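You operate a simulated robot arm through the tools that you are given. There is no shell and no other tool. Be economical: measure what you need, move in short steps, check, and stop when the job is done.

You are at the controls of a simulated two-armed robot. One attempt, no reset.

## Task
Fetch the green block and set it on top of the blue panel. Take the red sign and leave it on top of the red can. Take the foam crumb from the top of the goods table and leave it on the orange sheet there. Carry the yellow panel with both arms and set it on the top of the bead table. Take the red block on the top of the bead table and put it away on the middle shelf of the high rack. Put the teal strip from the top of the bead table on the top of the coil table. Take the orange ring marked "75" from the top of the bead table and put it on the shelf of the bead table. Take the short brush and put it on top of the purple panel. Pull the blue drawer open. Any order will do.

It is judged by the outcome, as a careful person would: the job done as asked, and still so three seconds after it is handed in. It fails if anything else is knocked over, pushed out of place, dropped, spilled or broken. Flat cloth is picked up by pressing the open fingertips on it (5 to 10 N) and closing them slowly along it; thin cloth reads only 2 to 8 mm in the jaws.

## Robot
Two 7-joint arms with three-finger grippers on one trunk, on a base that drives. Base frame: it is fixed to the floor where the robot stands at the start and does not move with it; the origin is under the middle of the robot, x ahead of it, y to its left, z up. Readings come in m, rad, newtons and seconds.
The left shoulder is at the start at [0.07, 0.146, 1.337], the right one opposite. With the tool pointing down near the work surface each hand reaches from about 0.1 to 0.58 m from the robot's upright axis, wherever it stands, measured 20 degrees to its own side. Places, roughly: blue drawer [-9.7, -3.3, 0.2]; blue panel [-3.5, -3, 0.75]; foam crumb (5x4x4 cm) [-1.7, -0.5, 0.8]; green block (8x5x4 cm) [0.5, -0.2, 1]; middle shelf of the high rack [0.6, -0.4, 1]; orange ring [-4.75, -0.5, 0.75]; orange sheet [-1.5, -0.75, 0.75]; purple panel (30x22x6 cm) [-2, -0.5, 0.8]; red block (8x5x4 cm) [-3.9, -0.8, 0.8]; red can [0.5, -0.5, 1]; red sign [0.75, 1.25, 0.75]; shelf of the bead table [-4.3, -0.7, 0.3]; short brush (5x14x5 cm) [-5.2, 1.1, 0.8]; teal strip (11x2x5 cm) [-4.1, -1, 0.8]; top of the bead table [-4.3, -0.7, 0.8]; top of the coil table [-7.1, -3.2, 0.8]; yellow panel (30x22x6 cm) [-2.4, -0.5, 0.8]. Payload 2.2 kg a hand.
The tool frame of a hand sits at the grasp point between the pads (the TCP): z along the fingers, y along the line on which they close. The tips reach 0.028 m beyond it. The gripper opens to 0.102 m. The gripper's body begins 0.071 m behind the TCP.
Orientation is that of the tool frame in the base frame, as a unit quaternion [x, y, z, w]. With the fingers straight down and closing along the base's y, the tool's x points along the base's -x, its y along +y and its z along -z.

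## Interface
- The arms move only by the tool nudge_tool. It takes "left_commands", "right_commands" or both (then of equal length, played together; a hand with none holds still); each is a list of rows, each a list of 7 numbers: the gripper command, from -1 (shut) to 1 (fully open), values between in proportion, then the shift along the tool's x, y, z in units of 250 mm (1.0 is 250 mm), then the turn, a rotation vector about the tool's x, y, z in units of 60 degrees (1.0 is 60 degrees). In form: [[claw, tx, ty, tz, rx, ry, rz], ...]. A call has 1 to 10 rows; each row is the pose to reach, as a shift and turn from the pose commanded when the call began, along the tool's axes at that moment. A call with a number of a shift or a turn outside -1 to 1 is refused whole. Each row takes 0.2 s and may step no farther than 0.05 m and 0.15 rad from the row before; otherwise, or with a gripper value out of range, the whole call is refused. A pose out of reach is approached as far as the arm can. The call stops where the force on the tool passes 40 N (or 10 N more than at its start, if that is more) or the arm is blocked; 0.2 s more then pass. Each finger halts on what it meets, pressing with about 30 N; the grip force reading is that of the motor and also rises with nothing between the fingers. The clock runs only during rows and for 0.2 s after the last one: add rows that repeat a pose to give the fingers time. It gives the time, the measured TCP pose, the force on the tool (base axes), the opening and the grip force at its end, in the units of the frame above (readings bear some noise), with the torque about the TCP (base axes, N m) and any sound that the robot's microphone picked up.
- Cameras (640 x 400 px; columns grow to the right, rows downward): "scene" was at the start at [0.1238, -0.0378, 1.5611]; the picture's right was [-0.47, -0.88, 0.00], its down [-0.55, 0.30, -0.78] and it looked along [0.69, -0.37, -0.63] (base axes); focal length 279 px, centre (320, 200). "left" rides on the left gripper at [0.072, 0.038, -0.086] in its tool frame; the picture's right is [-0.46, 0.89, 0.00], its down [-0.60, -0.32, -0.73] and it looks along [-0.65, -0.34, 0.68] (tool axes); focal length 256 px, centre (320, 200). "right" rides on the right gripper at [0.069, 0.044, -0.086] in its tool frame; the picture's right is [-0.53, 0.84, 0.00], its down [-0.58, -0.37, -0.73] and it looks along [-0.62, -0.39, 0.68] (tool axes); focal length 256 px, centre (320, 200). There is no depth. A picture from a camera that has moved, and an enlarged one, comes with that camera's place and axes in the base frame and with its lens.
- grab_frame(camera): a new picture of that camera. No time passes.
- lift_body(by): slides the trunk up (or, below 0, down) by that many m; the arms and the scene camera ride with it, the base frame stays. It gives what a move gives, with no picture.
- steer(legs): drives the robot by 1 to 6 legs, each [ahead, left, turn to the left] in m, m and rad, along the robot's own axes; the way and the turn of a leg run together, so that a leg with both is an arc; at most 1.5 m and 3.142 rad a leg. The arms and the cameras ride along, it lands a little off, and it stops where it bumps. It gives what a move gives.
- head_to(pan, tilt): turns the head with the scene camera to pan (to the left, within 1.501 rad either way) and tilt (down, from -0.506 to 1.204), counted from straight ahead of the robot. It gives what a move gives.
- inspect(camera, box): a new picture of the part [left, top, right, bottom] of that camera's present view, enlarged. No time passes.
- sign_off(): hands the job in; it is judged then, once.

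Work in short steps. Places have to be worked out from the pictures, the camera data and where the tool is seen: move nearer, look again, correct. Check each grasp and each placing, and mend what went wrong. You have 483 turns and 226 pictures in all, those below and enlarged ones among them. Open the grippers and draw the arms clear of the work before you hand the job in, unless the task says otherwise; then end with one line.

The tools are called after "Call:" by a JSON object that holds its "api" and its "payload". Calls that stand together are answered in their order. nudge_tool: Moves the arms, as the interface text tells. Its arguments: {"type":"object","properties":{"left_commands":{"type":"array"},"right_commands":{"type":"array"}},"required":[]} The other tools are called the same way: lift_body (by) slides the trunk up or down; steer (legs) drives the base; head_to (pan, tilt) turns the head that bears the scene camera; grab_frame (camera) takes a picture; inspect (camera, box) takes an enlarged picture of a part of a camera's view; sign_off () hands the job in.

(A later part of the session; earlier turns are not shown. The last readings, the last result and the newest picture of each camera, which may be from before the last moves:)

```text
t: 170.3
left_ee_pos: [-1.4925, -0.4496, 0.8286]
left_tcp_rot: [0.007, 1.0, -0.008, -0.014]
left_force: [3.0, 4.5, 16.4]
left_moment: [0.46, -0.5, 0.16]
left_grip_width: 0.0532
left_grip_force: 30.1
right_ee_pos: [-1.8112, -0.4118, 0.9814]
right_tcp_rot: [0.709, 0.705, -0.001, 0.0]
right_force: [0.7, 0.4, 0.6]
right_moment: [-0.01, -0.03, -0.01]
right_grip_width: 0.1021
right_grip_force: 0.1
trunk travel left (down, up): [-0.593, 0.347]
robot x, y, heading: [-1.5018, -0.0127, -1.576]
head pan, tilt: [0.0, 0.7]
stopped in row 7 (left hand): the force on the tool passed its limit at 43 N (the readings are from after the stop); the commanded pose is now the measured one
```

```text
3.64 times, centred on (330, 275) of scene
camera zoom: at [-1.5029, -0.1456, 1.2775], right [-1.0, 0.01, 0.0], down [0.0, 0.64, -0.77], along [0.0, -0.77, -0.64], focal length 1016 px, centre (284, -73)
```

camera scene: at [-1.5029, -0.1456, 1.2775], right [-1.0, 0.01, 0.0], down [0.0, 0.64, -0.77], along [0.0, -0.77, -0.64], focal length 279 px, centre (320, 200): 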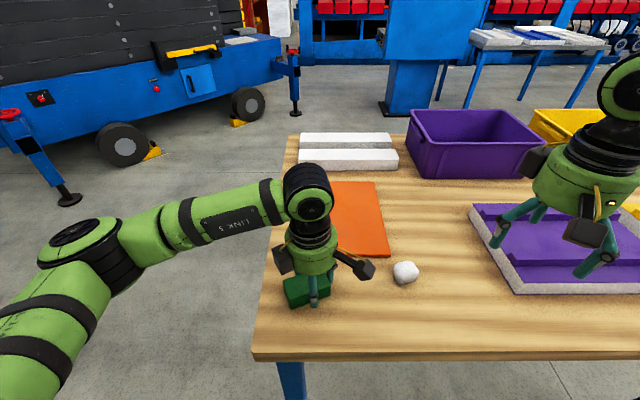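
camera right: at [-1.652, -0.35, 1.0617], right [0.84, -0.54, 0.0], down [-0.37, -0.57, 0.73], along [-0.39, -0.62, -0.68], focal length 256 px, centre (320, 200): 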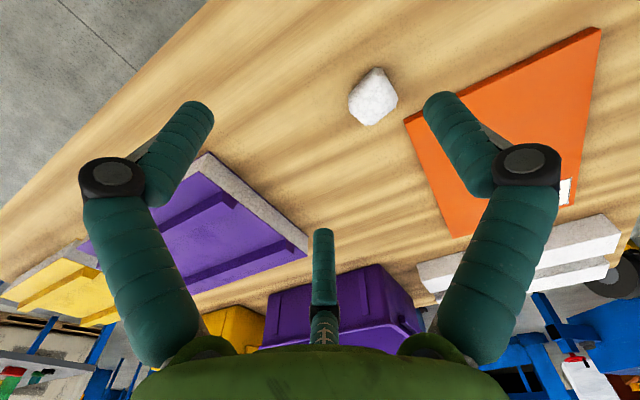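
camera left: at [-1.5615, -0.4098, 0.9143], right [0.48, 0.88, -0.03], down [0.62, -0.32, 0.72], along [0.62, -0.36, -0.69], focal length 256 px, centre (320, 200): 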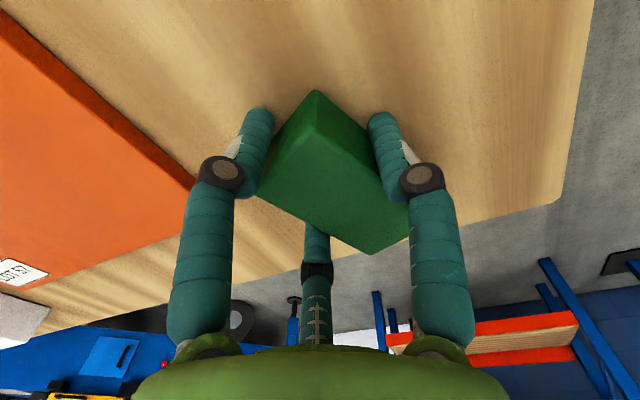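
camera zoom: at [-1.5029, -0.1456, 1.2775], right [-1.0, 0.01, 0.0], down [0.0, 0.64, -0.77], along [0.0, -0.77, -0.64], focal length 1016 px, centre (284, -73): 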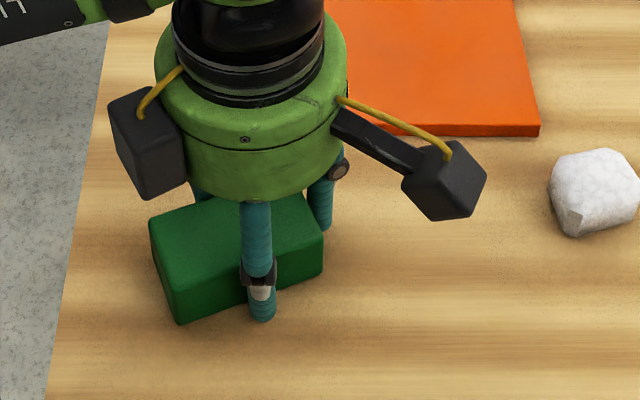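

The table here is nearer z≈0.78, so the block is just resting on it. I release gently and rise.

Call:
{"api": "nudge_tool", "payload": {"left_commands": [[0.15, 0, 0, 0, 0, 0, 0], [0.4, 0, 0, 0, 0, 0, 0], [0.8, 0, 0, 0, 0, 0, 0], [1, 0, 0, 0, 0, 0, 0], [1, 0, 0, -0.1, 0, 0, 0], [1, 0, 0, -0.25, 0, 0, 0], [1, 0, 0, -0.4, 0, 0, 0], [1, 0, 0, -0.4, 0, 0, 0]]}}

Call:
{"api": "grab_frame", "payload": {"camera": "left"}}

```text
t: 172.1
left_ee_pos: [-1.4856, -0.4496, 0.9264]
left_tcp_rot: [0.008, 1.0, -0.005, -0.013]
left_force: [-0.9, -0.5, 0.7]
left_moment: [0.03, 0.0, 0.03]
left_grip_width: 0.1018
left_grip_force: 0.2
right_ee_pos: [-1.8102, -0.4148, 0.9793]
right_tcp_rot: [0.709, 0.705, 0.0, 0.0]
right_force: [-0.2, 0.5, -0.4]
right_moment: [-0.02, 0.01, 0.01]
right_grip_width: 0.1019
right_grip_force: 0.0
trunk travel left (down, up): [-0.593, 0.347]
robot x, y, heading: [-1.5034, -0.0138, -1.577]
head pan, tilt: [0.0, 0.7]
```

```text
152 pictures are left
camera left: at [-1.5557, -0.4102, 1.0131], right [0.48, 0.88, -0.02], down [0.62, -0.32, 0.72], along [0.62, -0.36, -0.7], focal length 256 px, centre (320, 200)
```

left: 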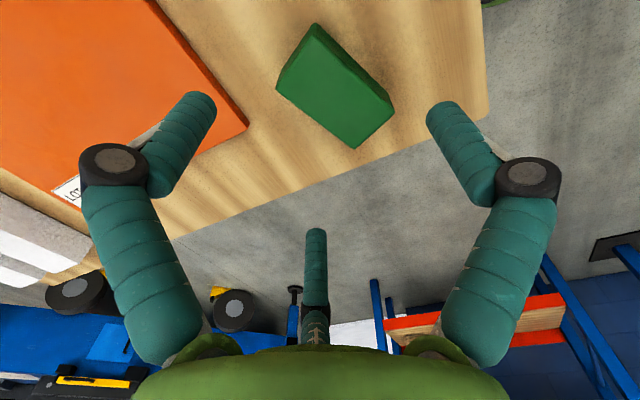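

The block sits flat on the table. I move the left hand aside and bring the right hand above the crumb at about [−1.673, −0.487].

Call:
{"api": "nudge_tool", "payload": {"left_commands": [[1, -0.14, 0, -0.1, 0, 0, 0], [1, -0.28, 0, -0.1, 0, 0, 0], [1, -0.42, 0, -0.1, 0, 0, 0], [1, -0.56, 0.1, -0.1, 0, 0, 0], [1, -0.7, 0.2, -0.1, 0, 0, 0], [1, -0.84, 0.3, -0.1, 0, 0, 0], [1, -0.84, 0.3, -0.1, 0, 0, 0]]}}

Call:
{"api": "nudge_tool", "payload": {"right_commands": [[1, -0.1, 0.16, 0, 0, 0, 0], [1, -0.2, 0.32, 0, 0, 0, 0], [1, -0.289, 0.48, 0.05, 0, 0, 0], [1, -0.289, 0.523, 0.2, 0, 0, 0], [1, -0.289, 0.523, 0.32, 0, 0, 0], [1, -0.289, 0.523, 0.32, 0, 0, 0]]}}

Call:
{"api": "grab_frame", "payload": {"camera": "right"}}

```text
t: 173.7
left_ee_pos: [-1.2757, -0.3793, 0.9443]
left_tcp_rot: [0.008, 1.0, -0.005, -0.013]
left_force: [-0.9, -0.1, 0.0]
left_moment: [-0.01, -0.06, 0.01]
left_grip_width: 0.1021
left_grip_force: 0.1
right_ee_pos: [-1.8105, -0.4146, 0.9787]
right_tcp_rot: [0.709, 0.705, 0.0, 0.001]
right_force: [0.2, -0.3, 0.0]
right_moment: [0.0, -0.04, 0.03]
right_grip_width: 0.102
right_grip_force: 0.0
trunk travel left (down, up): [-0.593, 0.347]
robot x, y, heading: [-1.4992, -0.0204, -1.572]
head pan, tilt: [0.0, 0.7]
```

```text
t: 175.1
left_ee_pos: [-1.2758, -0.378, 0.9456]
left_tcp_rot: [0.008, 1.0, -0.006, -0.014]
left_force: [0.2, -0.6, 0.5]
left_moment: [-0.01, 0.01, -0.02]
left_grip_width: 0.1023
left_grip_force: 0.1
right_ee_pos: [-1.6823, -0.4889, 0.9022]
right_tcp_rot: [0.709, 0.705, 0.001, 0.0]
right_force: [0.5, -0.4, 0.1]
right_moment: [0.01, 0.0, 0.04]
right_grip_width: 0.1019
right_grip_force: 0.0
trunk travel left (down, up): [-0.593, 0.347]
robot x, y, heading: [-1.498, -0.0143, -1.576]
head pan, tilt: [0.0, 0.7]
```

```text
151 pictures are left
camera right: at [-1.639, -0.4204, 0.9871], right [0.84, -0.54, 0.0], down [-0.37, -0.57, 0.73], along [-0.39, -0.62, -0.68], focal length 256 px, centre (320, 200)
```

right: 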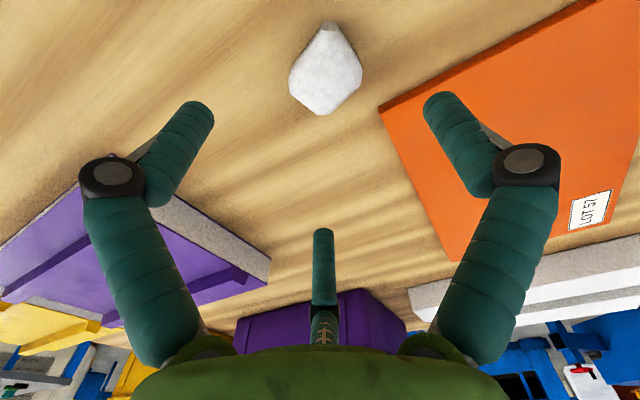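

Well centred. I descend over the crumb and close gently.

Call:
{"api": "nudge_tool", "payload": {"right_commands": [[1, 0.024, 0.01, 0.1, 0, 0, 0], [1, 0.024, 0.01, 0.2, 0, 0, 0], [1, 0.024, 0.01, 0.3, 0, 0, 0], [1, 0.024, 0.01, 0.35, 0, 0, 0], [1, 0.024, 0.01, 0.35, 0, 0, 0]]}}

Call:
{"api": "nudge_tool", "payload": {"right_commands": [[0.6, 0, 0, 0, 0, 0, 0], [0.3, 0, 0, 0, 0, 0, 0], [0.0, 0, 0, 0, 0, 0, 0], [-0.2, 0, 0, 0, 0, 0, 0], [-0.3, 0, 0, 0, 0, 0, 0], [-0.4, 0, 0, 0, 0, 0, 0], [-0.5, 0, 0, 0, 0, 0, 0], [-0.5, 0, 0, 0, 0, 0, 0]]}}

Call:
{"api": "grab_frame", "payload": {"camera": "right"}}

```text
t: 176.3
left_ee_pos: [-1.2751, -0.3773, 0.9465]
left_tcp_rot: [0.008, 1.0, -0.006, -0.013]
left_force: [0.2, 0.6, -0.7]
left_moment: [-0.02, 0.0, 0.0]
left_grip_width: 0.1022
left_grip_force: 0.0
right_ee_pos: [-1.6783, -0.4815, 0.8145]
right_tcp_rot: [0.709, 0.705, -0.002, 0.002]
right_force: [-6.2, -0.1, 21.1]
right_moment: [0.99, 0.45, 0.25]
right_grip_width: 0.1023
right_grip_force: 0.3
trunk travel left (down, up): [-0.593, 0.347]
robot x, y, heading: [-1.502, -0.0145, -1.577]
head pan, tilt: [0.0, 0.7]
```

```text
t: 176.6
left_ee_pos: [-1.2755, -0.3679, 0.9496]
left_tcp_rot: [0.009, 1.0, -0.012, -0.014]
left_force: [0.3, 0.6, -0.1]
left_moment: [-0.06, 0.01, -0.02]
left_grip_width: 0.1018
left_grip_force: 0.0
right_ee_pos: [-1.6789, -0.4746, 0.8275]
right_tcp_rot: [0.711, 0.703, -0.009, 0.003]
right_force: [-12.1, 15.9, 59.9]
right_moment: [2.25, 1.23, -0.06]
right_grip_width: 0.0404
right_grip_force: 45.0
trunk travel left (down, up): [-0.593, 0.347]
robot x, y, heading: [-1.5013, -0.0129, -1.578]
head pan, tilt: [0.0, 0.7]
stopped in row 1 (right hand): the force on the tool passed its limit at 56 N (the readings are from after the stop); the commanded pose is now the measured one
```

```text
150 pictures are left
camera right: at [-1.6349, -0.4052, 0.9114], right [0.84, -0.54, 0.0], down [-0.36, -0.56, 0.74], along [-0.4, -0.63, -0.67], focal length 256 px, centre (320, 200)
```

right: 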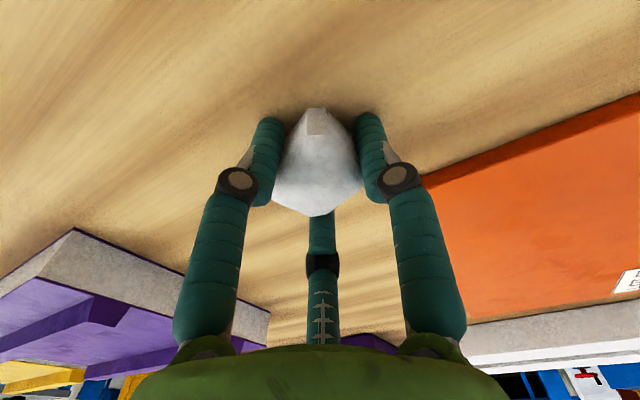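

The tips touched the table (so it's at z≈0.79). The crumb is between the fingers now; I lift gently with a moderate closing command.

Call:
{"api": "nudge_tool", "payload": {"right_commands": [[-0.3, 0, 0, -0.04, 0, 0, 0], [-0.4, 0, 0, -0.06, 0, 0, 0], [-0.5, 0, 0, -0.06, 0, 0, 0], [-1, 0, 0, -0.08, 0, 0, 0], [-1, 0, 0, -0.15, 0, 0, 0], [-1, 0, 0, -0.25, 0, 0, 0], [-1, 0, 0, -0.35, 0, 0, 0], [-1, 0, 0, -0.35, 0, 0, 0]]}}

Call:
{"api": "grab_frame", "payload": {"camera": "right"}}

```text
t: 178.4
left_ee_pos: [-1.2762, -0.3794, 0.944]
left_tcp_rot: [0.008, 1.0, -0.006, -0.014]
left_force: [0.4, 0.1, 0.9]
left_moment: [0.01, -0.02, 0.04]
left_grip_width: 0.1019
left_grip_force: 0.1
right_ee_pos: [-1.6763, -0.4809, 0.9023]
right_tcp_rot: [0.709, 0.705, 0.0, -0.001]
right_force: [-0.6, -0.6, -0.6]
right_moment: [0.02, 0.04, 0.0]
right_grip_width: 0.0399
right_grip_force: 30.0
trunk travel left (down, up): [-0.593, 0.347]
robot x, y, heading: [-1.4992, -0.0166, -1.577]
head pan, tilt: [0.0, 0.7]
```

```text
149 pictures are left
camera right: at [-1.6329, -0.4138, 0.9876], right [0.84, -0.54, 0.0], down [-0.37, -0.57, 0.73], along [-0.4, -0.62, -0.68], focal length 256 px, centre (320, 200)
```

right: 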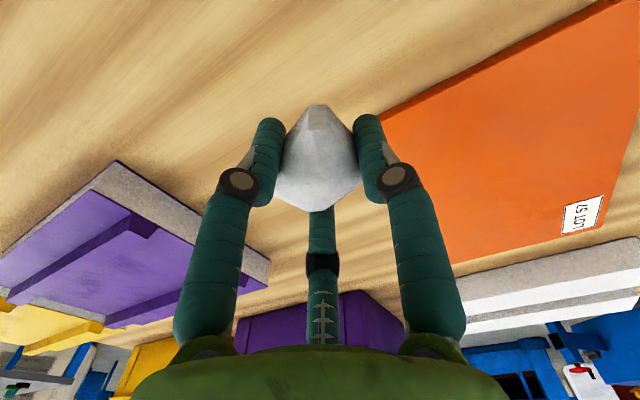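

The crumb is held. The sheet spans x −1.65…−1.51, y −0.53…−0.80; I move over its middle and lower.

Call:
{"api": "nudge_tool", "payload": {"right_commands": [[-1, -0.15, 0.08, 0, 0, 0, 0], [-1, -0.3, 0.16, 0, 0, 0, 0], [-1, -0.45, 0.25, 0, 0, 0, 0], [-1, -0.596, 0.345, 0, 0, 0, 0], [-1, -0.596, 0.345, 0.1, 0, 0, 0], [-1, -0.596, 0.345, 0.2, 0, 0, 0], [-1, -0.596, 0.345, 0.24, 0, 0, 0], [-1, -0.596, 0.345, 0.24, 0, 0, 0]]}}

Call:
{"api": "grab_frame", "payload": {"camera": "right"}}

Call:
{"api": "inspect", "payload": {"camera": "scene", "box": [250, 150, 450, 320]}}

```text
t: 180.2
left_ee_pos: [-1.2766, -0.3795, 0.944]
left_tcp_rot: [0.008, 1.0, -0.006, -0.013]
left_force: [0.4, -0.2, 0.5]
left_moment: [0.02, -0.01, 0.03]
left_grip_width: 0.1019
left_grip_force: 0.2
right_ee_pos: [-1.677, -0.5326, 0.8716]
right_tcp_rot: [0.71, 0.704, -0.001, 0.0]
right_force: [-0.5, 0.2, 0.0]
right_moment: [-0.01, 0.02, 0.02]
right_grip_width: 0.0398
right_grip_force: 30.0
right hand out of reach, approached as far as the arm can: row 2, 3, 4, 5, 6, 7, 8
trunk travel left (down, up): [-0.593, 0.347]
robot x, y, heading: [-1.4985, -0.0151, -1.578]
head pan, tilt: [0.0, 0.7]
```

```text
148 pictures are left
camera right: at [-1.6336, -0.4665, 0.9568], right [0.84, -0.54, 0.0], down [-0.37, -0.57, 0.73], along [-0.4, -0.62, -0.68], focal length 256 px, centre (320, 200)
```

right: 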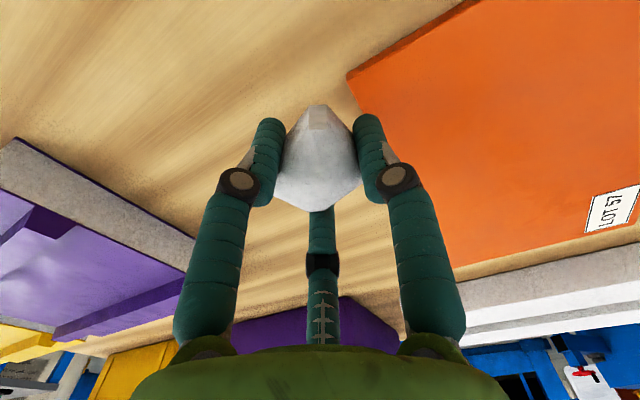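

```text
2.35 times, centred on (350, 235) of scene
camera zoom: at [-1.503, -0.1477, 1.2773], right [-1.0, 0.01, 0.0], down [0.0, 0.64, -0.76], along [0.0, -0.76, -0.64], focal length 657 px, centre (249, 118)
```

zoom: 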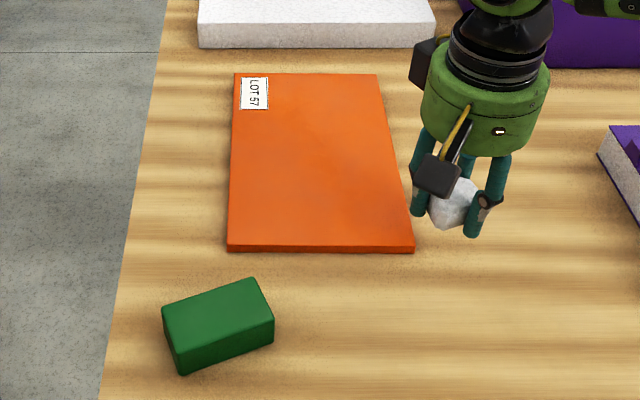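

That's at the right arm's reach. I lift a little and shift the base left 9.5 cm and forward 3.5 cm instead.

Call:
{"api": "nudge_tool", "payload": {"right_commands": [[-1, 0, 0, -0.1, 0, 0, 0], [-1, 0, 0, -0.16, 0, 0, 0], [-1, 0, 0, -0.16, 0, 0, 0]]}}

Call:
{"api": "steer", "payload": {"legs": [[0.0, 0.095, 0], [0.035, 0, 0]]}}

Call:
{"api": "nudge_tool", "payload": {"right_commands": [[-1, -0.08, 0, 0, 0, 0, 0], [-1, -0.08, 0, 0.1, 0, 0, 0], [-1, -0.08, 0, 0.17, 0, 0, 0], [-1, -0.08, 0, 0.17, 0, 0, 0]]}}

Call:
{"api": "inspect", "payload": {"camera": "scene", "box": [270, 130, 470, 300]}}

```text
t: 181.0
left_ee_pos: [-1.2765, -0.3788, 0.945]
left_tcp_rot: [0.008, 1.0, -0.006, -0.013]
left_force: [0.0, 0.1, 0.8]
left_moment: [0.01, 0.0, 0.01]
left_grip_width: 0.1021
left_grip_force: 0.0
right_ee_pos: [-1.6751, -0.5364, 0.9142]
right_tcp_rot: [0.709, 0.705, -0.002, 0.0]
right_force: [0.1, 0.8, 0.1]
right_moment: [0.03, 0.02, -0.02]
right_grip_width: 0.0398
right_grip_force: 29.7
trunk travel left (down, up): [-0.593, 0.347]
robot x, y, heading: [-1.5028, -0.0139, -1.58]
head pan, tilt: [0.0, 0.7]
```

```text
t: 182.6
left_ee_pos: [-1.1807, -0.4137, 0.9451]
left_tcp_rot: [0.009, 1.0, -0.007, -0.013]
left_force: [-0.1, 0.7, -0.4]
left_moment: [0.01, -0.03, 0.01]
left_grip_width: 0.1021
left_grip_force: 0.1
right_ee_pos: [-1.5816, -0.5732, 0.9169]
right_tcp_rot: [0.71, 0.705, -0.002, 0.001]
right_force: [-0.7, -0.5, -0.7]
right_moment: [0.0, 0.02, 0.02]
right_grip_width: 0.0395
right_grip_force: 30.0
trunk travel left (down, up): [-0.593, 0.347]
robot x, y, heading: [-1.4067, -0.0533, -1.575]
head pan, tilt: [0.0, 0.7]
```

```text
t: 183.6
left_ee_pos: [-1.1816, -0.4134, 0.9456]
left_tcp_rot: [0.009, 1.0, -0.005, -0.013]
left_force: [0.0, 0.4, 0.1]
left_moment: [0.02, 0.0, 0.01]
left_grip_width: 0.1021
left_grip_force: 0.0
right_ee_pos: [-1.5909, -0.5772, 0.8762]
right_tcp_rot: [0.709, 0.705, -0.001, 0.002]
right_force: [-0.1, -0.3, -0.4]
right_moment: [-0.01, 0.0, -0.02]
right_grip_width: 0.0396
right_grip_force: 29.8
right hand out of reach, approached as far as the arm can: row 1, 2, 3, 4
trunk travel left (down, up): [-0.593, 0.347]
robot x, y, heading: [-1.4071, -0.0481, -1.577]
head pan, tilt: [0.0, 0.7]
```

```text
2.35 times, centred on (370, 215) of scene
camera zoom: at [-1.4084, -0.1827, 1.2774], right [-1.0, 0.01, 0.0], down [0.0, 0.64, -0.77], along [0.0, -0.77, -0.64], focal length 657 px, centre (202, 165)
```

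zoom: 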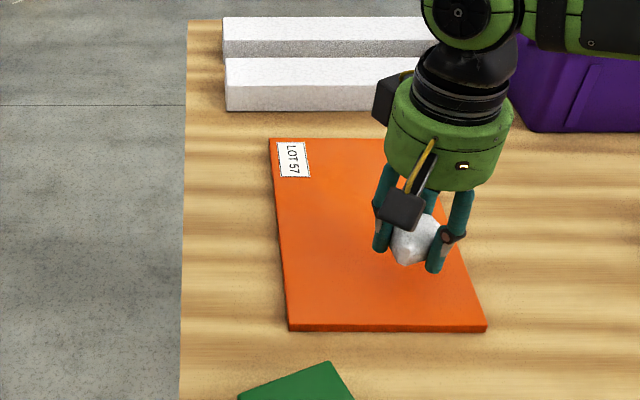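

The crumb is over the sheet. I lower to contact and release.

Call:
{"api": "nudge_tool", "payload": {"right_commands": [[-1, 0, 0, 0.06, 0, 0, 0], [-1, 0, 0, 0.11, 0, 0, 0], [-1, 0, 0, 0.135, 0, 0, 0], [-1, 0, 0, 0.135, 0, 0, 0]]}}

Call:
{"api": "grab_frame", "payload": {"camera": "right"}}

```text
t: 184.6
left_ee_pos: [-1.1816, -0.4145, 0.9453]
left_tcp_rot: [0.009, 1.0, -0.007, -0.013]
left_force: [0.5, 0.6, -0.1]
left_moment: [-0.03, -0.03, -0.01]
left_grip_width: 0.102
left_grip_force: 0.0
right_ee_pos: [-1.5971, -0.5737, 0.8456]
right_tcp_rot: [0.709, 0.705, -0.001, 0.001]
right_force: [-0.1, 0.1, -0.3]
right_moment: [0.02, -0.02, 0.0]
right_grip_width: 0.0394
right_grip_force: 30.1
right hand out of reach, approached as far as the arm can: row 1, 2, 3, 4
trunk travel left (down, up): [-0.593, 0.347]
robot x, y, heading: [-1.4077, -0.0487, -1.576]
head pan, tilt: [0.0, 0.7]
```

```text
145 pictures are left
camera right: at [-1.5543, -0.5054, 0.9302], right [0.84, -0.54, 0.0], down [-0.37, -0.57, 0.73], along [-0.39, -0.62, -0.68], focal length 256 px, centre (320, 200)
```

right: 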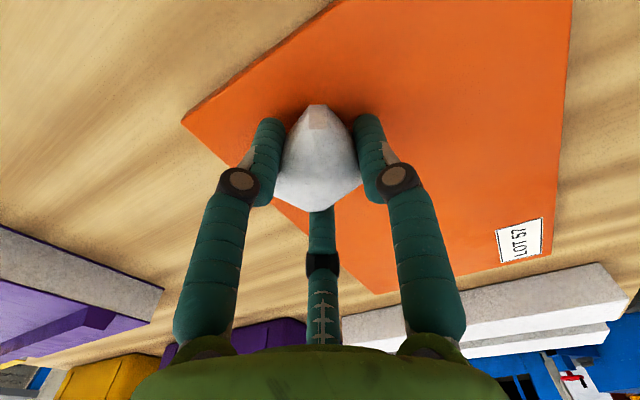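

I lower the last millimetres with the trunk.

Call:
{"api": "lift_body", "payload": {"by": -0.007}}

```text
t: 185.2
left_ee_pos: [-1.1806, -0.4129, 0.9372]
left_tcp_rot: [0.009, 1.0, -0.006, -0.013]
left_force: [0.0, 0.0, -0.3]
left_moment: [-0.03, 0.0, 0.0]
left_grip_width: 0.1018
left_grip_force: 0.1
right_ee_pos: [-1.597, -0.5727, 0.8395]
right_tcp_rot: [0.71, 0.705, -0.002, 0.002]
right_force: [-1.3, 0.5, 5.6]
right_moment: [0.15, 0.09, 0.09]
right_grip_width: 0.0399
right_grip_force: 30.3
trunk travel left (down, up): [-0.586, 0.354]
robot x, y, heading: [-1.4061, -0.0494, -1.575]
head pan, tilt: [0.0, 0.7]
```

Contact at 5.6 N. I open and rise.

Call:
{"api": "nudge_tool", "payload": {"right_commands": [[0.0, 0, 0, 0, 0, 0, 0], [0.4, 0, 0, 0, 0, 0, 0], [0.9, 0, 0, 0, 0, 0, 0], [0.9, 0, 0, -0.1, 0, 0, 0], [0.9, 0, 0, -0.28, 0, 0, 0], [0.9, 0, 0, -0.44, 0, 0, 0], [0.9, 0, 0, -0.44, 0, 0, 0]]}}

Call:
{"api": "grab_frame", "payload": {"camera": "right"}}

```text
t: 186.8
left_ee_pos: [-1.1808, -0.4139, 0.9376]
left_tcp_rot: [0.008, 1.0, -0.007, -0.013]
left_force: [-0.6, 0.5, 1.4]
left_moment: [0.04, -0.01, 0.01]
left_grip_width: 0.102
left_grip_force: 0.1
right_ee_pos: [-1.5981, -0.5752, 0.9488]
right_tcp_rot: [0.709, 0.705, -0.001, 0.002]
right_force: [0.4, 0.0, -0.1]
right_moment: [0.04, 0.02, -0.01]
right_grip_width: 0.0967
right_grip_force: 0.0
trunk travel left (down, up): [-0.586, 0.354]
robot x, y, heading: [-1.4041, -0.0489, -1.581]
head pan, tilt: [0.0, 0.7]
```

```text
144 pictures are left
camera right: at [-1.555, -0.5072, 1.0342], right [0.84, -0.54, 0.0], down [-0.37, -0.57, 0.73], along [-0.39, -0.62, -0.68], focal length 256 px, centre (320, 200)
```

right: 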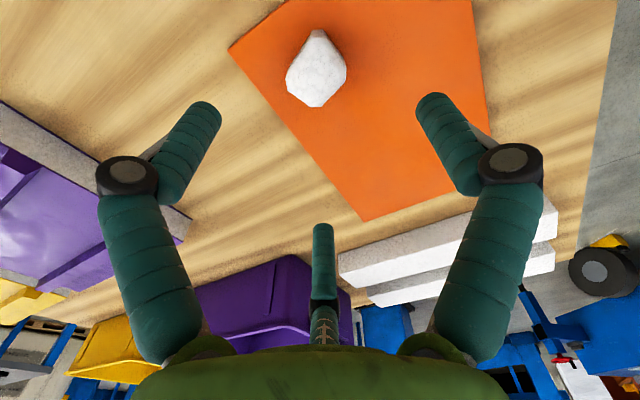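

The crumb sits on the orange sheet. Next I re-grasp the green block (centre about [−1.479, −0.441], long axis at +22°): I shift the base, retract the right hand and bring the left above it with matched yaw.

Call:
{"api": "nudge_tool", "payload": {"right_commands": [[1, 0.1, -0.1, -0.1, 0, 0, 0], [1, 0.2, -0.25, -0.2, 0, 0, 0], [1, 0.34, -0.38, -0.2, 0, 0, 0], [1, 0.48, -0.5, -0.2, 0, 0, 0], [1, 0.62, -0.6, -0.2, 0, 0, 0], [1, 0.62, -0.6, -0.2, 0, 0, 0]]}}

Call:
{"api": "steer", "payload": {"legs": [[-0.03, -0.12, 0]]}}

Call:
{"api": "nudge_tool", "payload": {"left_commands": [[1, 0.14, -0.05, 0, 0, 0, -0.1], [1, 0.28, -0.1, 0, 0, 0, -0.2], [1, 0.42, -0.15, 0, 0, 0, -0.3], [1, 0.56, -0.2, 0, 0, 0, -0.367], [1, 0.7, -0.265, 0, 0, 0, -0.367], [1, 0.7, -0.265, 0, 0, 0, -0.367]]}}

Call:
{"api": "grab_frame", "payload": {"camera": "left"}}

Call:
{"api": "grab_frame", "payload": {"camera": "scene"}}

```text
refused: row 2 steps farther than a row can; nothing moved
```

```text
t: 188.0
left_ee_pos: [-1.3008, -0.3839, 0.9376]
left_tcp_rot: [0.007, 1.0, -0.006, -0.014]
left_force: [-0.1, -0.6, 0.7]
left_moment: [0.01, 0.0, -0.03]
left_grip_width: 0.1017
left_grip_force: 0.1
right_ee_pos: [-1.7172, -0.5449, 0.9493]
right_tcp_rot: [0.709, 0.705, -0.002, 0.0]
right_force: [-0.1, -0.6, -0.1]
right_moment: [0.0, 0.01, 0.0]
right_grip_width: 0.0969
right_grip_force: 0.0
trunk travel left (down, up): [-0.586, 0.354]
robot x, y, heading: [-1.5238, -0.0244, -1.578]
head pan, tilt: [0.0, 0.7]
```

```text
t: 189.4
left_ee_pos: [-1.4769, -0.4441, 0.946]
left_tcp_rot: [-0.185, 0.983, -0.003, -0.015]
left_force: [1.1, 0.2, 0.0]
left_moment: [-0.01, -0.02, 0.01]
left_grip_width: 0.1019
left_grip_force: 0.1
right_ee_pos: [-1.7177, -0.5443, 0.9503]
right_tcp_rot: [0.709, 0.706, -0.002, 0.0]
right_force: [0.1, 0.5, 0.3]
right_moment: [0.01, -0.01, 0.01]
right_grip_width: 0.0967
right_grip_force: 0.1
trunk travel left (down, up): [-0.586, 0.354]
robot x, y, heading: [-1.5289, -0.023, -1.579]
head pan, tilt: [0.0, 0.7]
```

```text
143 pictures are left
camera left: at [-1.555, -0.4354, 1.0337], right [0.11, 0.99, -0.01], down [0.7, -0.07, 0.71], along [0.71, -0.09, -0.7], focal length 256 px, centre (320, 200)
```

left: 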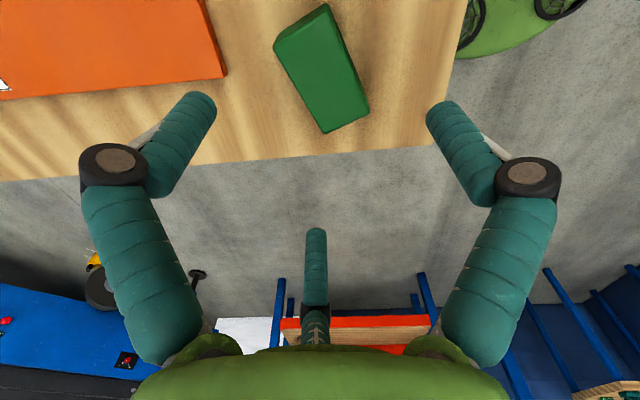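

```text
142 pictures are left
camera scene: at [-1.5279, -0.1524, 1.2704], right [-1.0, 0.01, 0.0], down [0.0, 0.64, -0.77], along [0.0, -0.77, -0.64], focal length 279 px, centre (320, 200)
```

scene: 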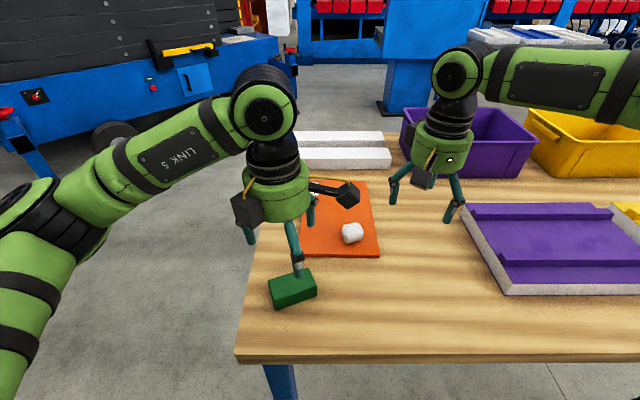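

I zoom in to measure the block's exact pose for a centred grip.

Call:
{"api": "inspect", "payload": {"camera": "left", "box": [250, 0, 410, 140]}}

```text
2.86 times, centred on (330, 70) of left
camera zoom: at [-1.555, -0.4354, 1.0337], right [0.11, 0.99, -0.01], down [0.7, -0.07, 0.71], along [0.71, -0.09, -0.7], focal length 731 px, centre (291, 571)
```

zoom: 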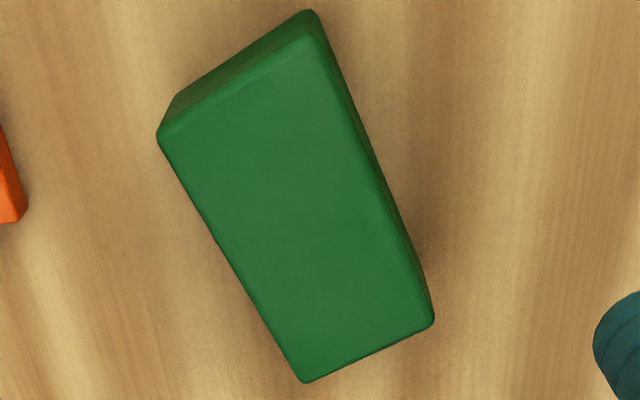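

The block: centre [−1.477, −0.4425], yaw 21.5°, matching the tool. I apply the small correction and descend to z≈0.826.

Call:
{"api": "nudge_tool", "payload": {"left_commands": [[1, -0.017, -0.022, 0.1, 0, 0, 0], [1, -0.017, -0.022, 0.2, 0, 0, 0], [0.8, -0.017, -0.022, 0.3, 0, 0, 0], [0.8, -0.017, -0.022, 0.4, 0, 0, 0], [0.8, -0.017, -0.022, 0.48, 0, 0, 0], [0.8, -0.017, -0.022, 0.48, 0, 0, 0]]}}

Call:
{"api": "grab_frame", "payload": {"camera": "left"}}

```text
t: 190.8
left_ee_pos: [-1.4757, -0.4518, 0.8245]
left_tcp_rot: [-0.183, 0.983, -0.003, -0.015]
left_force: [0.9, -0.7, 0.3]
left_moment: [0.01, 0.0, -0.01]
left_grip_width: 0.092
left_grip_force: 0.0
right_ee_pos: [-1.7185, -0.5445, 0.9492]
right_tcp_rot: [0.709, 0.705, -0.001, 0.001]
right_force: [0.3, -0.8, 0.2]
right_moment: [0.02, 0.01, 0.01]
right_grip_width: 0.0969
right_grip_force: 0.1
trunk travel left (down, up): [-0.586, 0.354]
robot x, y, heading: [-1.5289, -0.0215, -1.579]
head pan, tilt: [0.0, 0.7]
```

```text
140 pictures are left
camera left: at [-1.5546, -0.4424, 0.9112], right [0.11, 0.99, -0.01], down [0.7, -0.07, 0.71], along [0.71, -0.09, -0.7], focal length 256 px, centre (320, 200)
```

left: 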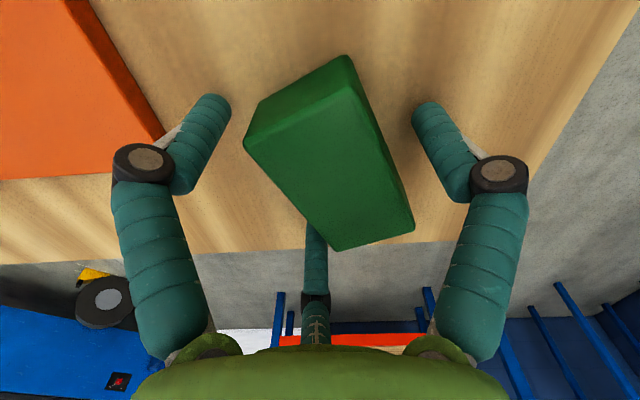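

Aligned on both sides. I close and lift.

Call:
{"api": "nudge_tool", "payload": {"left_commands": [[0.5, 0, 0, 0, 0, 0, 0], [0.3, 0, 0, 0, 0, 0, 0], [0.1, 0, 0, 0, 0, 0, 0], [-0.3, 0, 0, 0, 0, 0, 0], [-1, 0, 0, 0, 0, 0, 0], [-1, 0, 0, 0, 0, 0, 0], [-1, 0, 0, 0, 0, 0, 0]]}}

Call:
{"api": "nudge_tool", "payload": {"left_commands": [[-1, 0, 0, -0.06, 0, 0, 0], [-1, 0, 0, -0.12, 0, 0, 0], [-1, 0, 0, -0.22, 0, 0, 0], [-1, 0, 0, -0.35, 0, 0, 0], [-1, 0, 0, -0.5, 0, 0, 0], [-1, 0, 0, -0.6, 0, 0, 0], [-1, 0, 0, -0.6, 0, 0, 0]]}}

Call:
{"api": "grab_frame", "payload": {"camera": "left"}}

```text
t: 192.4
left_ee_pos: [-1.4751, -0.4518, 0.8269]
left_tcp_rot: [-0.183, 0.983, -0.007, -0.016]
left_force: [8.0, -6.3, 30.2]
left_moment: [-0.06, -1.47, -0.14]
left_grip_width: 0.0635
left_grip_force: 29.7
right_ee_pos: [-1.7179, -0.5439, 0.9492]
right_tcp_rot: [0.709, 0.705, -0.002, 0.0]
right_force: [-0.5, -0.3, 0.2]
right_moment: [0.0, 0.01, -0.01]
right_grip_width: 0.0971
right_grip_force: 0.2
trunk travel left (down, up): [-0.586, 0.354]
robot x, y, heading: [-1.5276, -0.0179, -1.578]
head pan, tilt: [0.0, 0.7]
```

```text
t: 194.0
left_ee_pos: [-1.4738, -0.451, 0.9735]
left_tcp_rot: [-0.183, 0.983, -0.002, -0.014]
left_force: [0.3, -0.3, -1.5]
left_moment: [-0.03, 0.01, -0.02]
left_grip_width: 0.0632
left_grip_force: 29.9
right_ee_pos: [-1.7182, -0.5447, 0.9498]
right_tcp_rot: [0.709, 0.706, -0.001, 0.001]
right_force: [0.6, 0.0, 0.1]
right_moment: [0.0, 0.02, -0.04]
right_grip_width: 0.0971
right_grip_force: 0.1
trunk travel left (down, up): [-0.586, 0.354]
robot x, y, heading: [-1.5294, -0.0194, -1.576]
head pan, tilt: [0.0, 0.7]
```

```text
139 pictures are left
camera left: at [-1.5517, -0.4408, 1.0613], right [0.11, 0.99, -0.01], down [0.7, -0.07, 0.71], along [0.71, -0.09, -0.7], focal length 256 px, centre (320, 200)
```

left: 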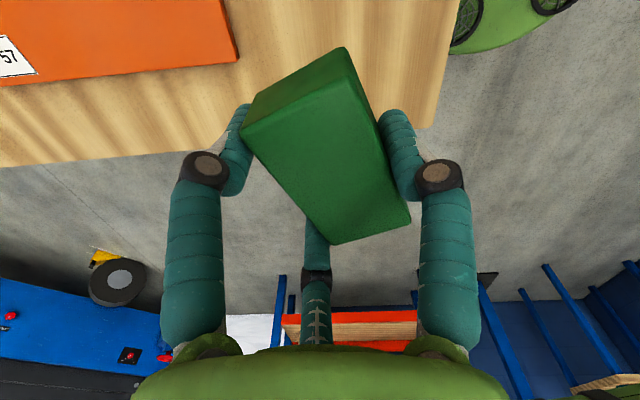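

The block is held squarely (6.3 cm). I retract the right hand, then drive around the table's east end towards the blue panel.

Call:
{"api": "nudge_tool", "payload": {"right_commands": [[1, 0, 0, -0.15, 0, 0, 0], [1, 0.15, 0, -0.2, 0, 0, 0], [1, 0.3, -0.05, -0.2, 0, 0, 0], [1, 0.45, -0.1, -0.2, 0, 0, 0], [1, 0.6, -0.2, -0.2, 0, 0, 0], [1, 0.75, -0.3, -0.2, 0, 0, 0], [1, 0.9, -0.4, -0.2, 0, 0, 0], [1, 0.9, -0.4, -0.2, 0, 0, 0]]}}

Call:
{"api": "steer", "payload": {"legs": [[-0.2, 0, 0], [0, 0.68, 0], [1.5, 0, 0], [0.3, 0, 0], [0, -1.4, 0]]}}

Call:
{"api": "head_to", "payload": {"pan": -0.5, "tilt": 0.5}}

Call:
{"api": "grab_frame", "payload": {"camera": "scene"}}

```text
t: 195.8
left_ee_pos: [-1.4726, -0.451, 0.9723]
left_tcp_rot: [-0.183, 0.983, -0.003, -0.015]
left_force: [-0.3, -0.2, -1.3]
left_moment: [-0.01, 0.01, -0.01]
left_grip_width: 0.0631
left_grip_force: 29.9
right_ee_pos: [-1.8189, -0.3197, 0.9984]
right_tcp_rot: [0.709, 0.705, -0.001, 0.0]
right_force: [1.2, 0.0, -0.8]
right_moment: [0.04, -0.01, 0.01]
right_grip_width: 0.1022
right_grip_force: 0.0
trunk travel left (down, up): [-0.586, 0.354]
robot x, y, heading: [-1.5244, -0.0219, -1.574]
head pan, tilt: [0.0, 0.7]
```

```text
t: 216.1
left_ee_pos: [-2.1798, -2.0832, 0.9733]
left_tcp_rot: [-0.2, 0.98, -0.003, -0.015]
left_force: [0.3, -0.3, -1.0]
left_moment: [-0.02, 0.0, 0.02]
left_grip_width: 0.0631
left_grip_force: 29.9
right_ee_pos: [-2.5308, -1.9633, 0.9986]
right_tcp_rot: [0.697, 0.717, -0.002, 0.001]
right_force: [0.6, 0.4, 0.1]
right_moment: [0.0, 0.01, 0.01]
right_grip_width: 0.1018
right_grip_force: 0.1
trunk travel left (down, up): [-0.586, 0.354]
robot x, y, heading: [-2.246, -1.6585, -1.543]
head pan, tilt: [0.0, 0.7]
```

```text
t: 217.1
left_ee_pos: [-2.1799, -2.0837, 0.9731]
left_tcp_rot: [-0.2, 0.98, -0.002, -0.015]
left_force: [-0.2, 0.1, -2.0]
left_moment: [0.02, 0.0, -0.01]
left_grip_width: 0.0631
left_grip_force: 30.5
right_ee_pos: [-2.5295, -1.9641, 0.9974]
right_tcp_rot: [0.696, 0.718, -0.001, 0.002]
right_force: [0.7, 0.8, -0.2]
right_moment: [0.0, 0.03, -0.04]
right_grip_width: 0.1019
right_grip_force: 0.1
trunk travel left (down, up): [-0.586, 0.354]
robot x, y, heading: [-2.247, -1.6536, -1.542]
head pan, tilt: [-0.499, 0.499]
```

```text
138 pictures are left
camera scene: at [-2.2892, -1.7848, 1.288], right [-0.89, 0.45, 0.0], down [0.22, 0.43, -0.88], along [-0.4, -0.78, -0.48], focal length 279 px, centre (320, 200)
```

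scene: 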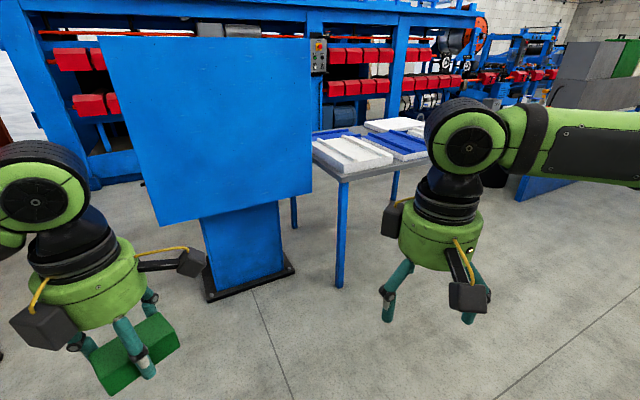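

The panels' table is ahead to the right. I strafe over in front of it and look down at it.

Call:
{"api": "steer", "payload": {"legs": [[0, -1.25, -0.028], [0.55, 0, 0]]}}

Call:
{"api": "head_to", "payload": {"pan": 0, "tilt": 0.6}}

Call:
{"api": "grab_frame", "payload": {"camera": "scene"}}

```text
t: 226.1
left_ee_pos: [-3.4439, -2.6475, 0.9723]
left_tcp_rot: [-0.189, 0.982, -0.003, -0.014]
left_force: [0.8, 0.5, -0.7]
left_moment: [-0.03, 0.0, 0.02]
left_grip_width: 0.0629
left_grip_force: 30.0
right_ee_pos: [-3.7919, -2.5204, 0.9984]
right_tcp_rot: [0.704, 0.71, -0.001, 0.002]
right_force: [0.4, 0.0, -0.4]
right_moment: [-0.03, 0.02, 0.01]
right_grip_width: 0.1021
right_grip_force: 0.0
trunk travel left (down, up): [-0.586, 0.354]
robot x, y, heading: [-3.5034, -2.2198, -1.561]
head pan, tilt: [-0.499, 0.499]
```

```text
t: 227.1
left_ee_pos: [-3.445, -2.6492, 0.9734]
left_tcp_rot: [-0.189, 0.982, -0.003, -0.014]
left_force: [0.2, -1.0, -0.9]
left_moment: [-0.05, -0.04, -0.03]
left_grip_width: 0.063
left_grip_force: 30.6
right_ee_pos: [-3.7939, -2.5212, 0.9994]
right_tcp_rot: [0.704, 0.71, -0.002, 0.001]
right_force: [-0.8, -0.6, -0.5]
right_moment: [0.02, 0.0, 0.03]
right_grip_width: 0.102
right_grip_force: 0.0
trunk travel left (down, up): [-0.586, 0.354]
robot x, y, heading: [-3.5036, -2.2228, -1.563]
head pan, tilt: [0.0, 0.6]
```

```text
137 pictures are left
camera scene: at [-3.505, -2.3554, 1.279], right [-1.0, -0.01, 0.0], down [0.0, 0.56, -0.83], along [0.0, -0.83, -0.56], focal length 279 px, centre (320, 200)
```

scene: 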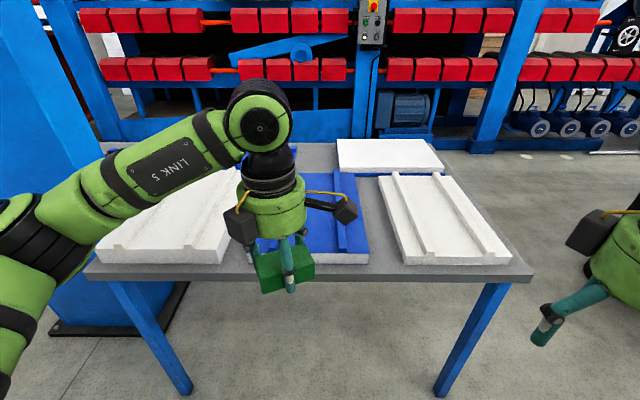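

The blue panel lies behind my left hand, with ridges along its sides. I drive up to the table, unrotate the block, and view the panel with the left hand camera.

Call:
{"api": "steer", "payload": {"legs": [[0.26, -0.05, 0]]}}

Call:
{"api": "nudge_tool", "payload": {"left_commands": [[-1, 0, 0, -0.05, 0, 0, 0.12], [-1, 0, 0, -0.1, 0, 0, 0.24], [-1, 0, 0, -0.1, 0, 0, 0.36], [-1, 0, 0, -0.1, 0, 0, 0.36]]}}

Call:
{"api": "grab_frame", "payload": {"camera": "left"}}

Call:
{"api": "grab_frame", "payload": {"camera": "scene"}}

```text
t: 229.0
left_ee_pos: [-3.4923, -2.9084, 0.9739]
left_tcp_rot: [-0.189, 0.982, -0.003, -0.015]
left_force: [0.8, 0.0, -1.2]
left_moment: [0.0, 0.0, 0.04]
left_grip_width: 0.0631
left_grip_force: 29.7
right_ee_pos: [-3.84, -2.782, 0.9986]
right_tcp_rot: [0.705, 0.709, -0.001, 0.001]
right_force: [0.0, -0.3, -0.1]
right_moment: [-0.03, 0.0, -0.03]
right_grip_width: 0.102
right_grip_force: 0.0
trunk travel left (down, up): [-0.586, 0.354]
robot x, y, heading: [-3.5507, -2.4786, -1.565]
head pan, tilt: [0.0, 0.6]
```

```text
t: 230.0
left_ee_pos: [-3.4921, -2.9104, 0.9992]
left_tcp_rot: [-0.001, 1.0, -0.007, -0.013]
left_force: [-0.3, 1.0, -0.9]
left_moment: [0.01, 0.01, -0.02]
left_grip_width: 0.0629
left_grip_force: 30.0
right_ee_pos: [-3.8394, -2.7825, 0.9989]
right_tcp_rot: [0.705, 0.71, -0.001, 0.001]
right_force: [-0.3, -0.1, 0.1]
right_moment: [0.02, -0.01, 0.01]
right_grip_width: 0.102
right_grip_force: 0.0
trunk travel left (down, up): [-0.586, 0.354]
robot x, y, heading: [-3.5495, -2.4832, -1.566]
head pan, tilt: [0.0, 0.6]
```

```text
136 pictures are left
camera left: at [-3.562, -2.872, 1.0861], right [0.46, 0.89, -0.02], down [0.62, -0.31, 0.72], along [0.63, -0.35, -0.7], focal length 256 px, centre (320, 200)
```

left: 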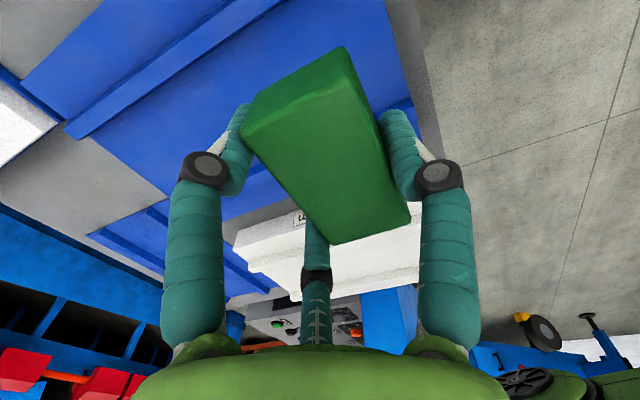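

```text
135 pictures are left
camera scene: at [-3.5529, -2.6168, 1.279], right [-1.0, -0.01, 0.0], down [0.0, 0.56, -0.83], along [0.01, -0.83, -0.56], focal length 279 px, centre (320, 200)
```

scene: 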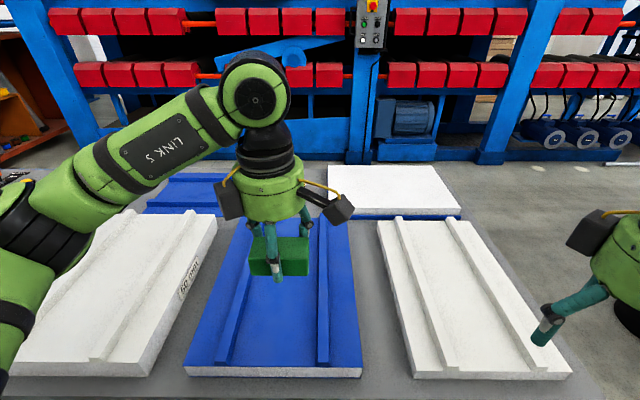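

The blue panel's flat strip spans x −3.545…−3.396; its centre is about [−3.47, −2.98]. I move the block above it and lower most of the way.

Call:
{"api": "nudge_tool", "payload": {"left_commands": [[-1, -0.05, -0.13, 0, 0, 0, 0], [-1, -0.095, -0.26, 0, 0, 0, 0], [-1, -0.095, -0.26, 0.15, 0, 0, 0], [-1, -0.095, -0.26, 0.3, 0, 0, 0], [-1, -0.095, -0.26, 0.45, 0, 0, 0], [-1, -0.095, -0.26, 0.54, 0, 0, 0], [-1, -0.095, -0.26, 0.54, 0, 0, 0]]}}

Call:
{"api": "inspect", "payload": {"camera": "scene", "box": [170, 190, 380, 390]}}

```text
t: 231.6
left_ee_pos: [-3.4754, -2.975, 0.8654]
left_tcp_rot: [-0.002, 1.0, -0.006, -0.013]
left_force: [-0.4, 0.1, -0.7]
left_moment: [-0.01, 0.0, 0.0]
left_grip_width: 0.0629
left_grip_force: 30.5
right_ee_pos: [-3.8408, -2.782, 0.998]
right_tcp_rot: [0.704, 0.71, -0.001, 0.001]
right_force: [-0.6, -0.4, 0.2]
right_moment: [-0.01, 0.0, -0.02]
right_grip_width: 0.102
right_grip_force: 0.0
trunk travel left (down, up): [-0.586, 0.354]
robot x, y, heading: [-3.5489, -2.4828, -1.56]
head pan, tilt: [0.0, 0.6]
```

```text
2.00 times, centred on (275, 290) of scene
camera zoom: at [-3.5529, -2.6168, 1.279], right [-1.0, -0.01, 0.0], down [0.0, 0.56, -0.83], along [0.01, -0.83, -0.56], focal length 559 px, centre (410, 20)
```

zoom: 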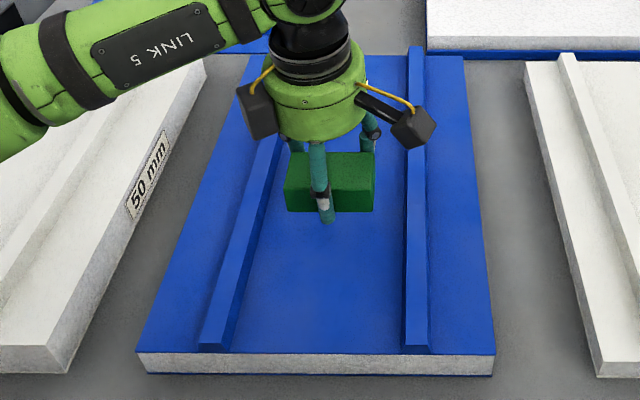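

Centred between the ridges. I lower in small steps to contact.

Call:
{"api": "nudge_tool", "payload": {"left_commands": [[-1, 0, 0, 0.03, 0, 0, 0], [-1, 0, 0, 0.06, 0, 0, 0], [-1, 0, 0, 0.08, 0, 0, 0], [-1, 0, 0, 0.08, 0, 0, 0]]}}

```text
t: 232.6
left_ee_pos: [-3.4732, -2.9754, 0.8434]
left_tcp_rot: [-0.002, 1.0, -0.006, -0.013]
left_force: [0.1, 0.5, -2.2]
left_moment: [-0.02, -0.02, 0.01]
left_grip_width: 0.0633
left_grip_force: 30.3
right_ee_pos: [-3.8396, -2.7814, 0.9993]
right_tcp_rot: [0.704, 0.71, -0.001, 0.001]
right_force: [0.3, 0.3, 0.7]
right_moment: [0.02, -0.01, 0.01]
right_grip_width: 0.1022
right_grip_force: 0.0
trunk travel left (down, up): [-0.586, 0.354]
robot x, y, heading: [-3.5514, -2.4807, -1.565]
head pan, tilt: [0.0, 0.6]
```

Call:
{"api": "nudge_tool", "payload": {"left_commands": [[-1, 0, 0, 0.02, 0, 0, 0], [-1, 0, 0, 0.04, 0, 0, 0], [-1, 0, 0, 0.04, 0, 0, 0]]}}

```text
t: 233.4
left_ee_pos: [-3.4744, -2.9768, 0.834]
left_tcp_rot: [-0.003, 1.0, -0.007, -0.012]
left_force: [-0.7, 0.2, -1.2]
left_moment: [-0.02, 0.01, 0.0]
left_grip_width: 0.063
left_grip_force: 30.0
right_ee_pos: [-3.8407, -2.7831, 0.9995]
right_tcp_rot: [0.705, 0.71, -0.001, 0.002]
right_force: [-0.3, 0.3, -0.5]
right_moment: [0.01, -0.01, 0.0]
right_grip_width: 0.102
right_grip_force: 0.0
trunk travel left (down, up): [-0.586, 0.354]
robot x, y, heading: [-3.5568, -2.4778, -1.567]
head pan, tilt: [0.0, 0.6]
```

No contact yet at 0.834; I continue downward in small steps.

Call:
{"api": "nudge_tool", "payload": {"left_commands": [[-1, 0, 0, 0.02, 0, 0, 0], [-1, 0, 0, 0.04, 0, 0, 0], [-1, 0, 0, 0.06, 0, 0, 0], [-1, 0, 0, 0.06, 0, 0, 0]]}}

Call:
{"api": "inspect", "payload": {"camera": "scene", "box": [230, 210, 350, 320]}}

```text
t: 234.4
left_ee_pos: [-3.4744, -2.9759, 0.8187]
left_tcp_rot: [-0.001, 1.0, -0.006, -0.013]
left_force: [-0.3, -0.4, -1.4]
left_moment: [-0.01, -0.01, -0.03]
left_grip_width: 0.0631
left_grip_force: 29.8
right_ee_pos: [-3.8398, -2.7824, 0.9986]
right_tcp_rot: [0.705, 0.709, -0.001, 0.0]
right_force: [0.4, 0.3, -0.6]
right_moment: [0.03, 0.0, -0.02]
right_grip_width: 0.102
right_grip_force: 0.0
trunk travel left (down, up): [-0.586, 0.354]
robot x, y, heading: [-3.5495, -2.4794, -1.563]
head pan, tilt: [0.0, 0.6]
```

```text
3.64 times, centred on (290, 265) of scene
camera zoom: at [-3.5529, -2.6169, 1.279], right [-1.0, -0.01, 0.0], down [0.0, 0.56, -0.83], along [0.01, -0.82, -0.57], focal length 1016 px, centre (429, -36)
```

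zoom: 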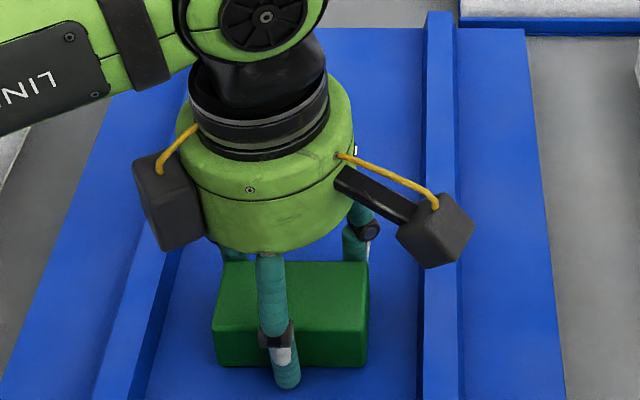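

Call:
{"api": "nudge_tool", "payload": {"left_commands": [[-1, 0, 0, 0.01, 0, 0, 0], [-1, 0, 0, 0.02, 0, 0, 0], [-1, 0, 0, 0.03, 0, 0, 0], [-1, 0, 0, 0.035, 0, 0, 0]]}}

```text
t: 235.4
left_ee_pos: [-3.4729, -2.9769, 0.8167]
left_tcp_rot: [-0.003, 1.0, -0.012, -0.014]
left_force: [5.5, -5.2, 38.5]
left_moment: [1.29, -0.31, -0.41]
left_grip_width: 0.0631
left_grip_force: 30.4
right_ee_pos: [-3.841, -2.7791, 1.0]
right_tcp_rot: [0.705, 0.709, -0.002, 0.003]
right_force: [0.2, -0.4, -0.3]
right_moment: [0.0, 0.03, 0.0]
right_grip_width: 0.1022
right_grip_force: 0.1
trunk travel left (down, up): [-0.586, 0.354]
robot x, y, heading: [-3.553, -2.4806, -1.564]
head pan, tilt: [0.0, 0.6]
```

Contact made. I ease off the pressure and release slowly.

Call:
{"api": "nudge_tool", "payload": {"left_commands": [[-1, 0, 0, -0.022, 0, 0, 0], [0.35, 0, 0, -0.022, 0, 0, 0], [0.5, 0, 0, -0.022, 0, 0, 0], [0.8, 0, 0, -0.022, 0, 0, 0], [0.9, 0, 0, -0.022, 0, 0, 0]]}}

Call:
{"api": "inspect", "payload": {"camera": "scene", "box": [230, 210, 350, 320]}}

```text
t: 236.6
left_ee_pos: [-3.4728, -2.9769, 0.8151]
left_tcp_rot: [-0.002, 1.0, -0.004, -0.012]
left_force: [0.2, 1.5, -0.3]
left_moment: [-0.01, -0.01, 0.0]
left_grip_width: 0.097
left_grip_force: 0.0
right_ee_pos: [-3.8411, -2.7827, 0.9986]
right_tcp_rot: [0.705, 0.71, -0.001, 0.001]
right_force: [-0.7, 0.0, 0.0]
right_moment: [0.0, -0.02, -0.02]
right_grip_width: 0.1021
right_grip_force: 0.0
trunk travel left (down, up): [-0.586, 0.354]
robot x, y, heading: [-3.5531, -2.481, -1.562]
head pan, tilt: [0.0, 0.6]
```

```text
3.64 times, centred on (290, 265) of scene
camera zoom: at [-3.5528, -2.6168, 1.2789], right [-1.0, -0.01, 0.0], down [0.0, 0.56, -0.83], along [0.01, -0.83, -0.56], focal length 1016 px, centre (429, -36)
```

zoom: 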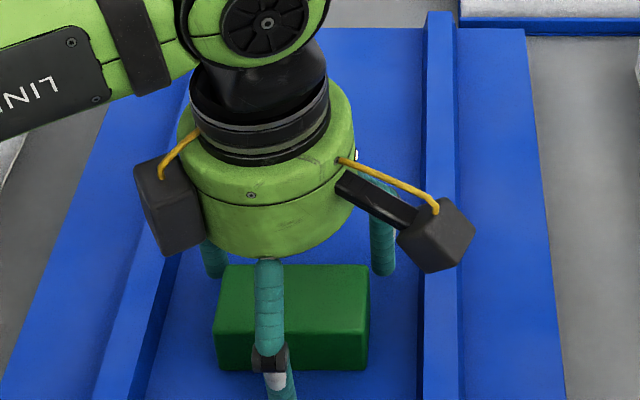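

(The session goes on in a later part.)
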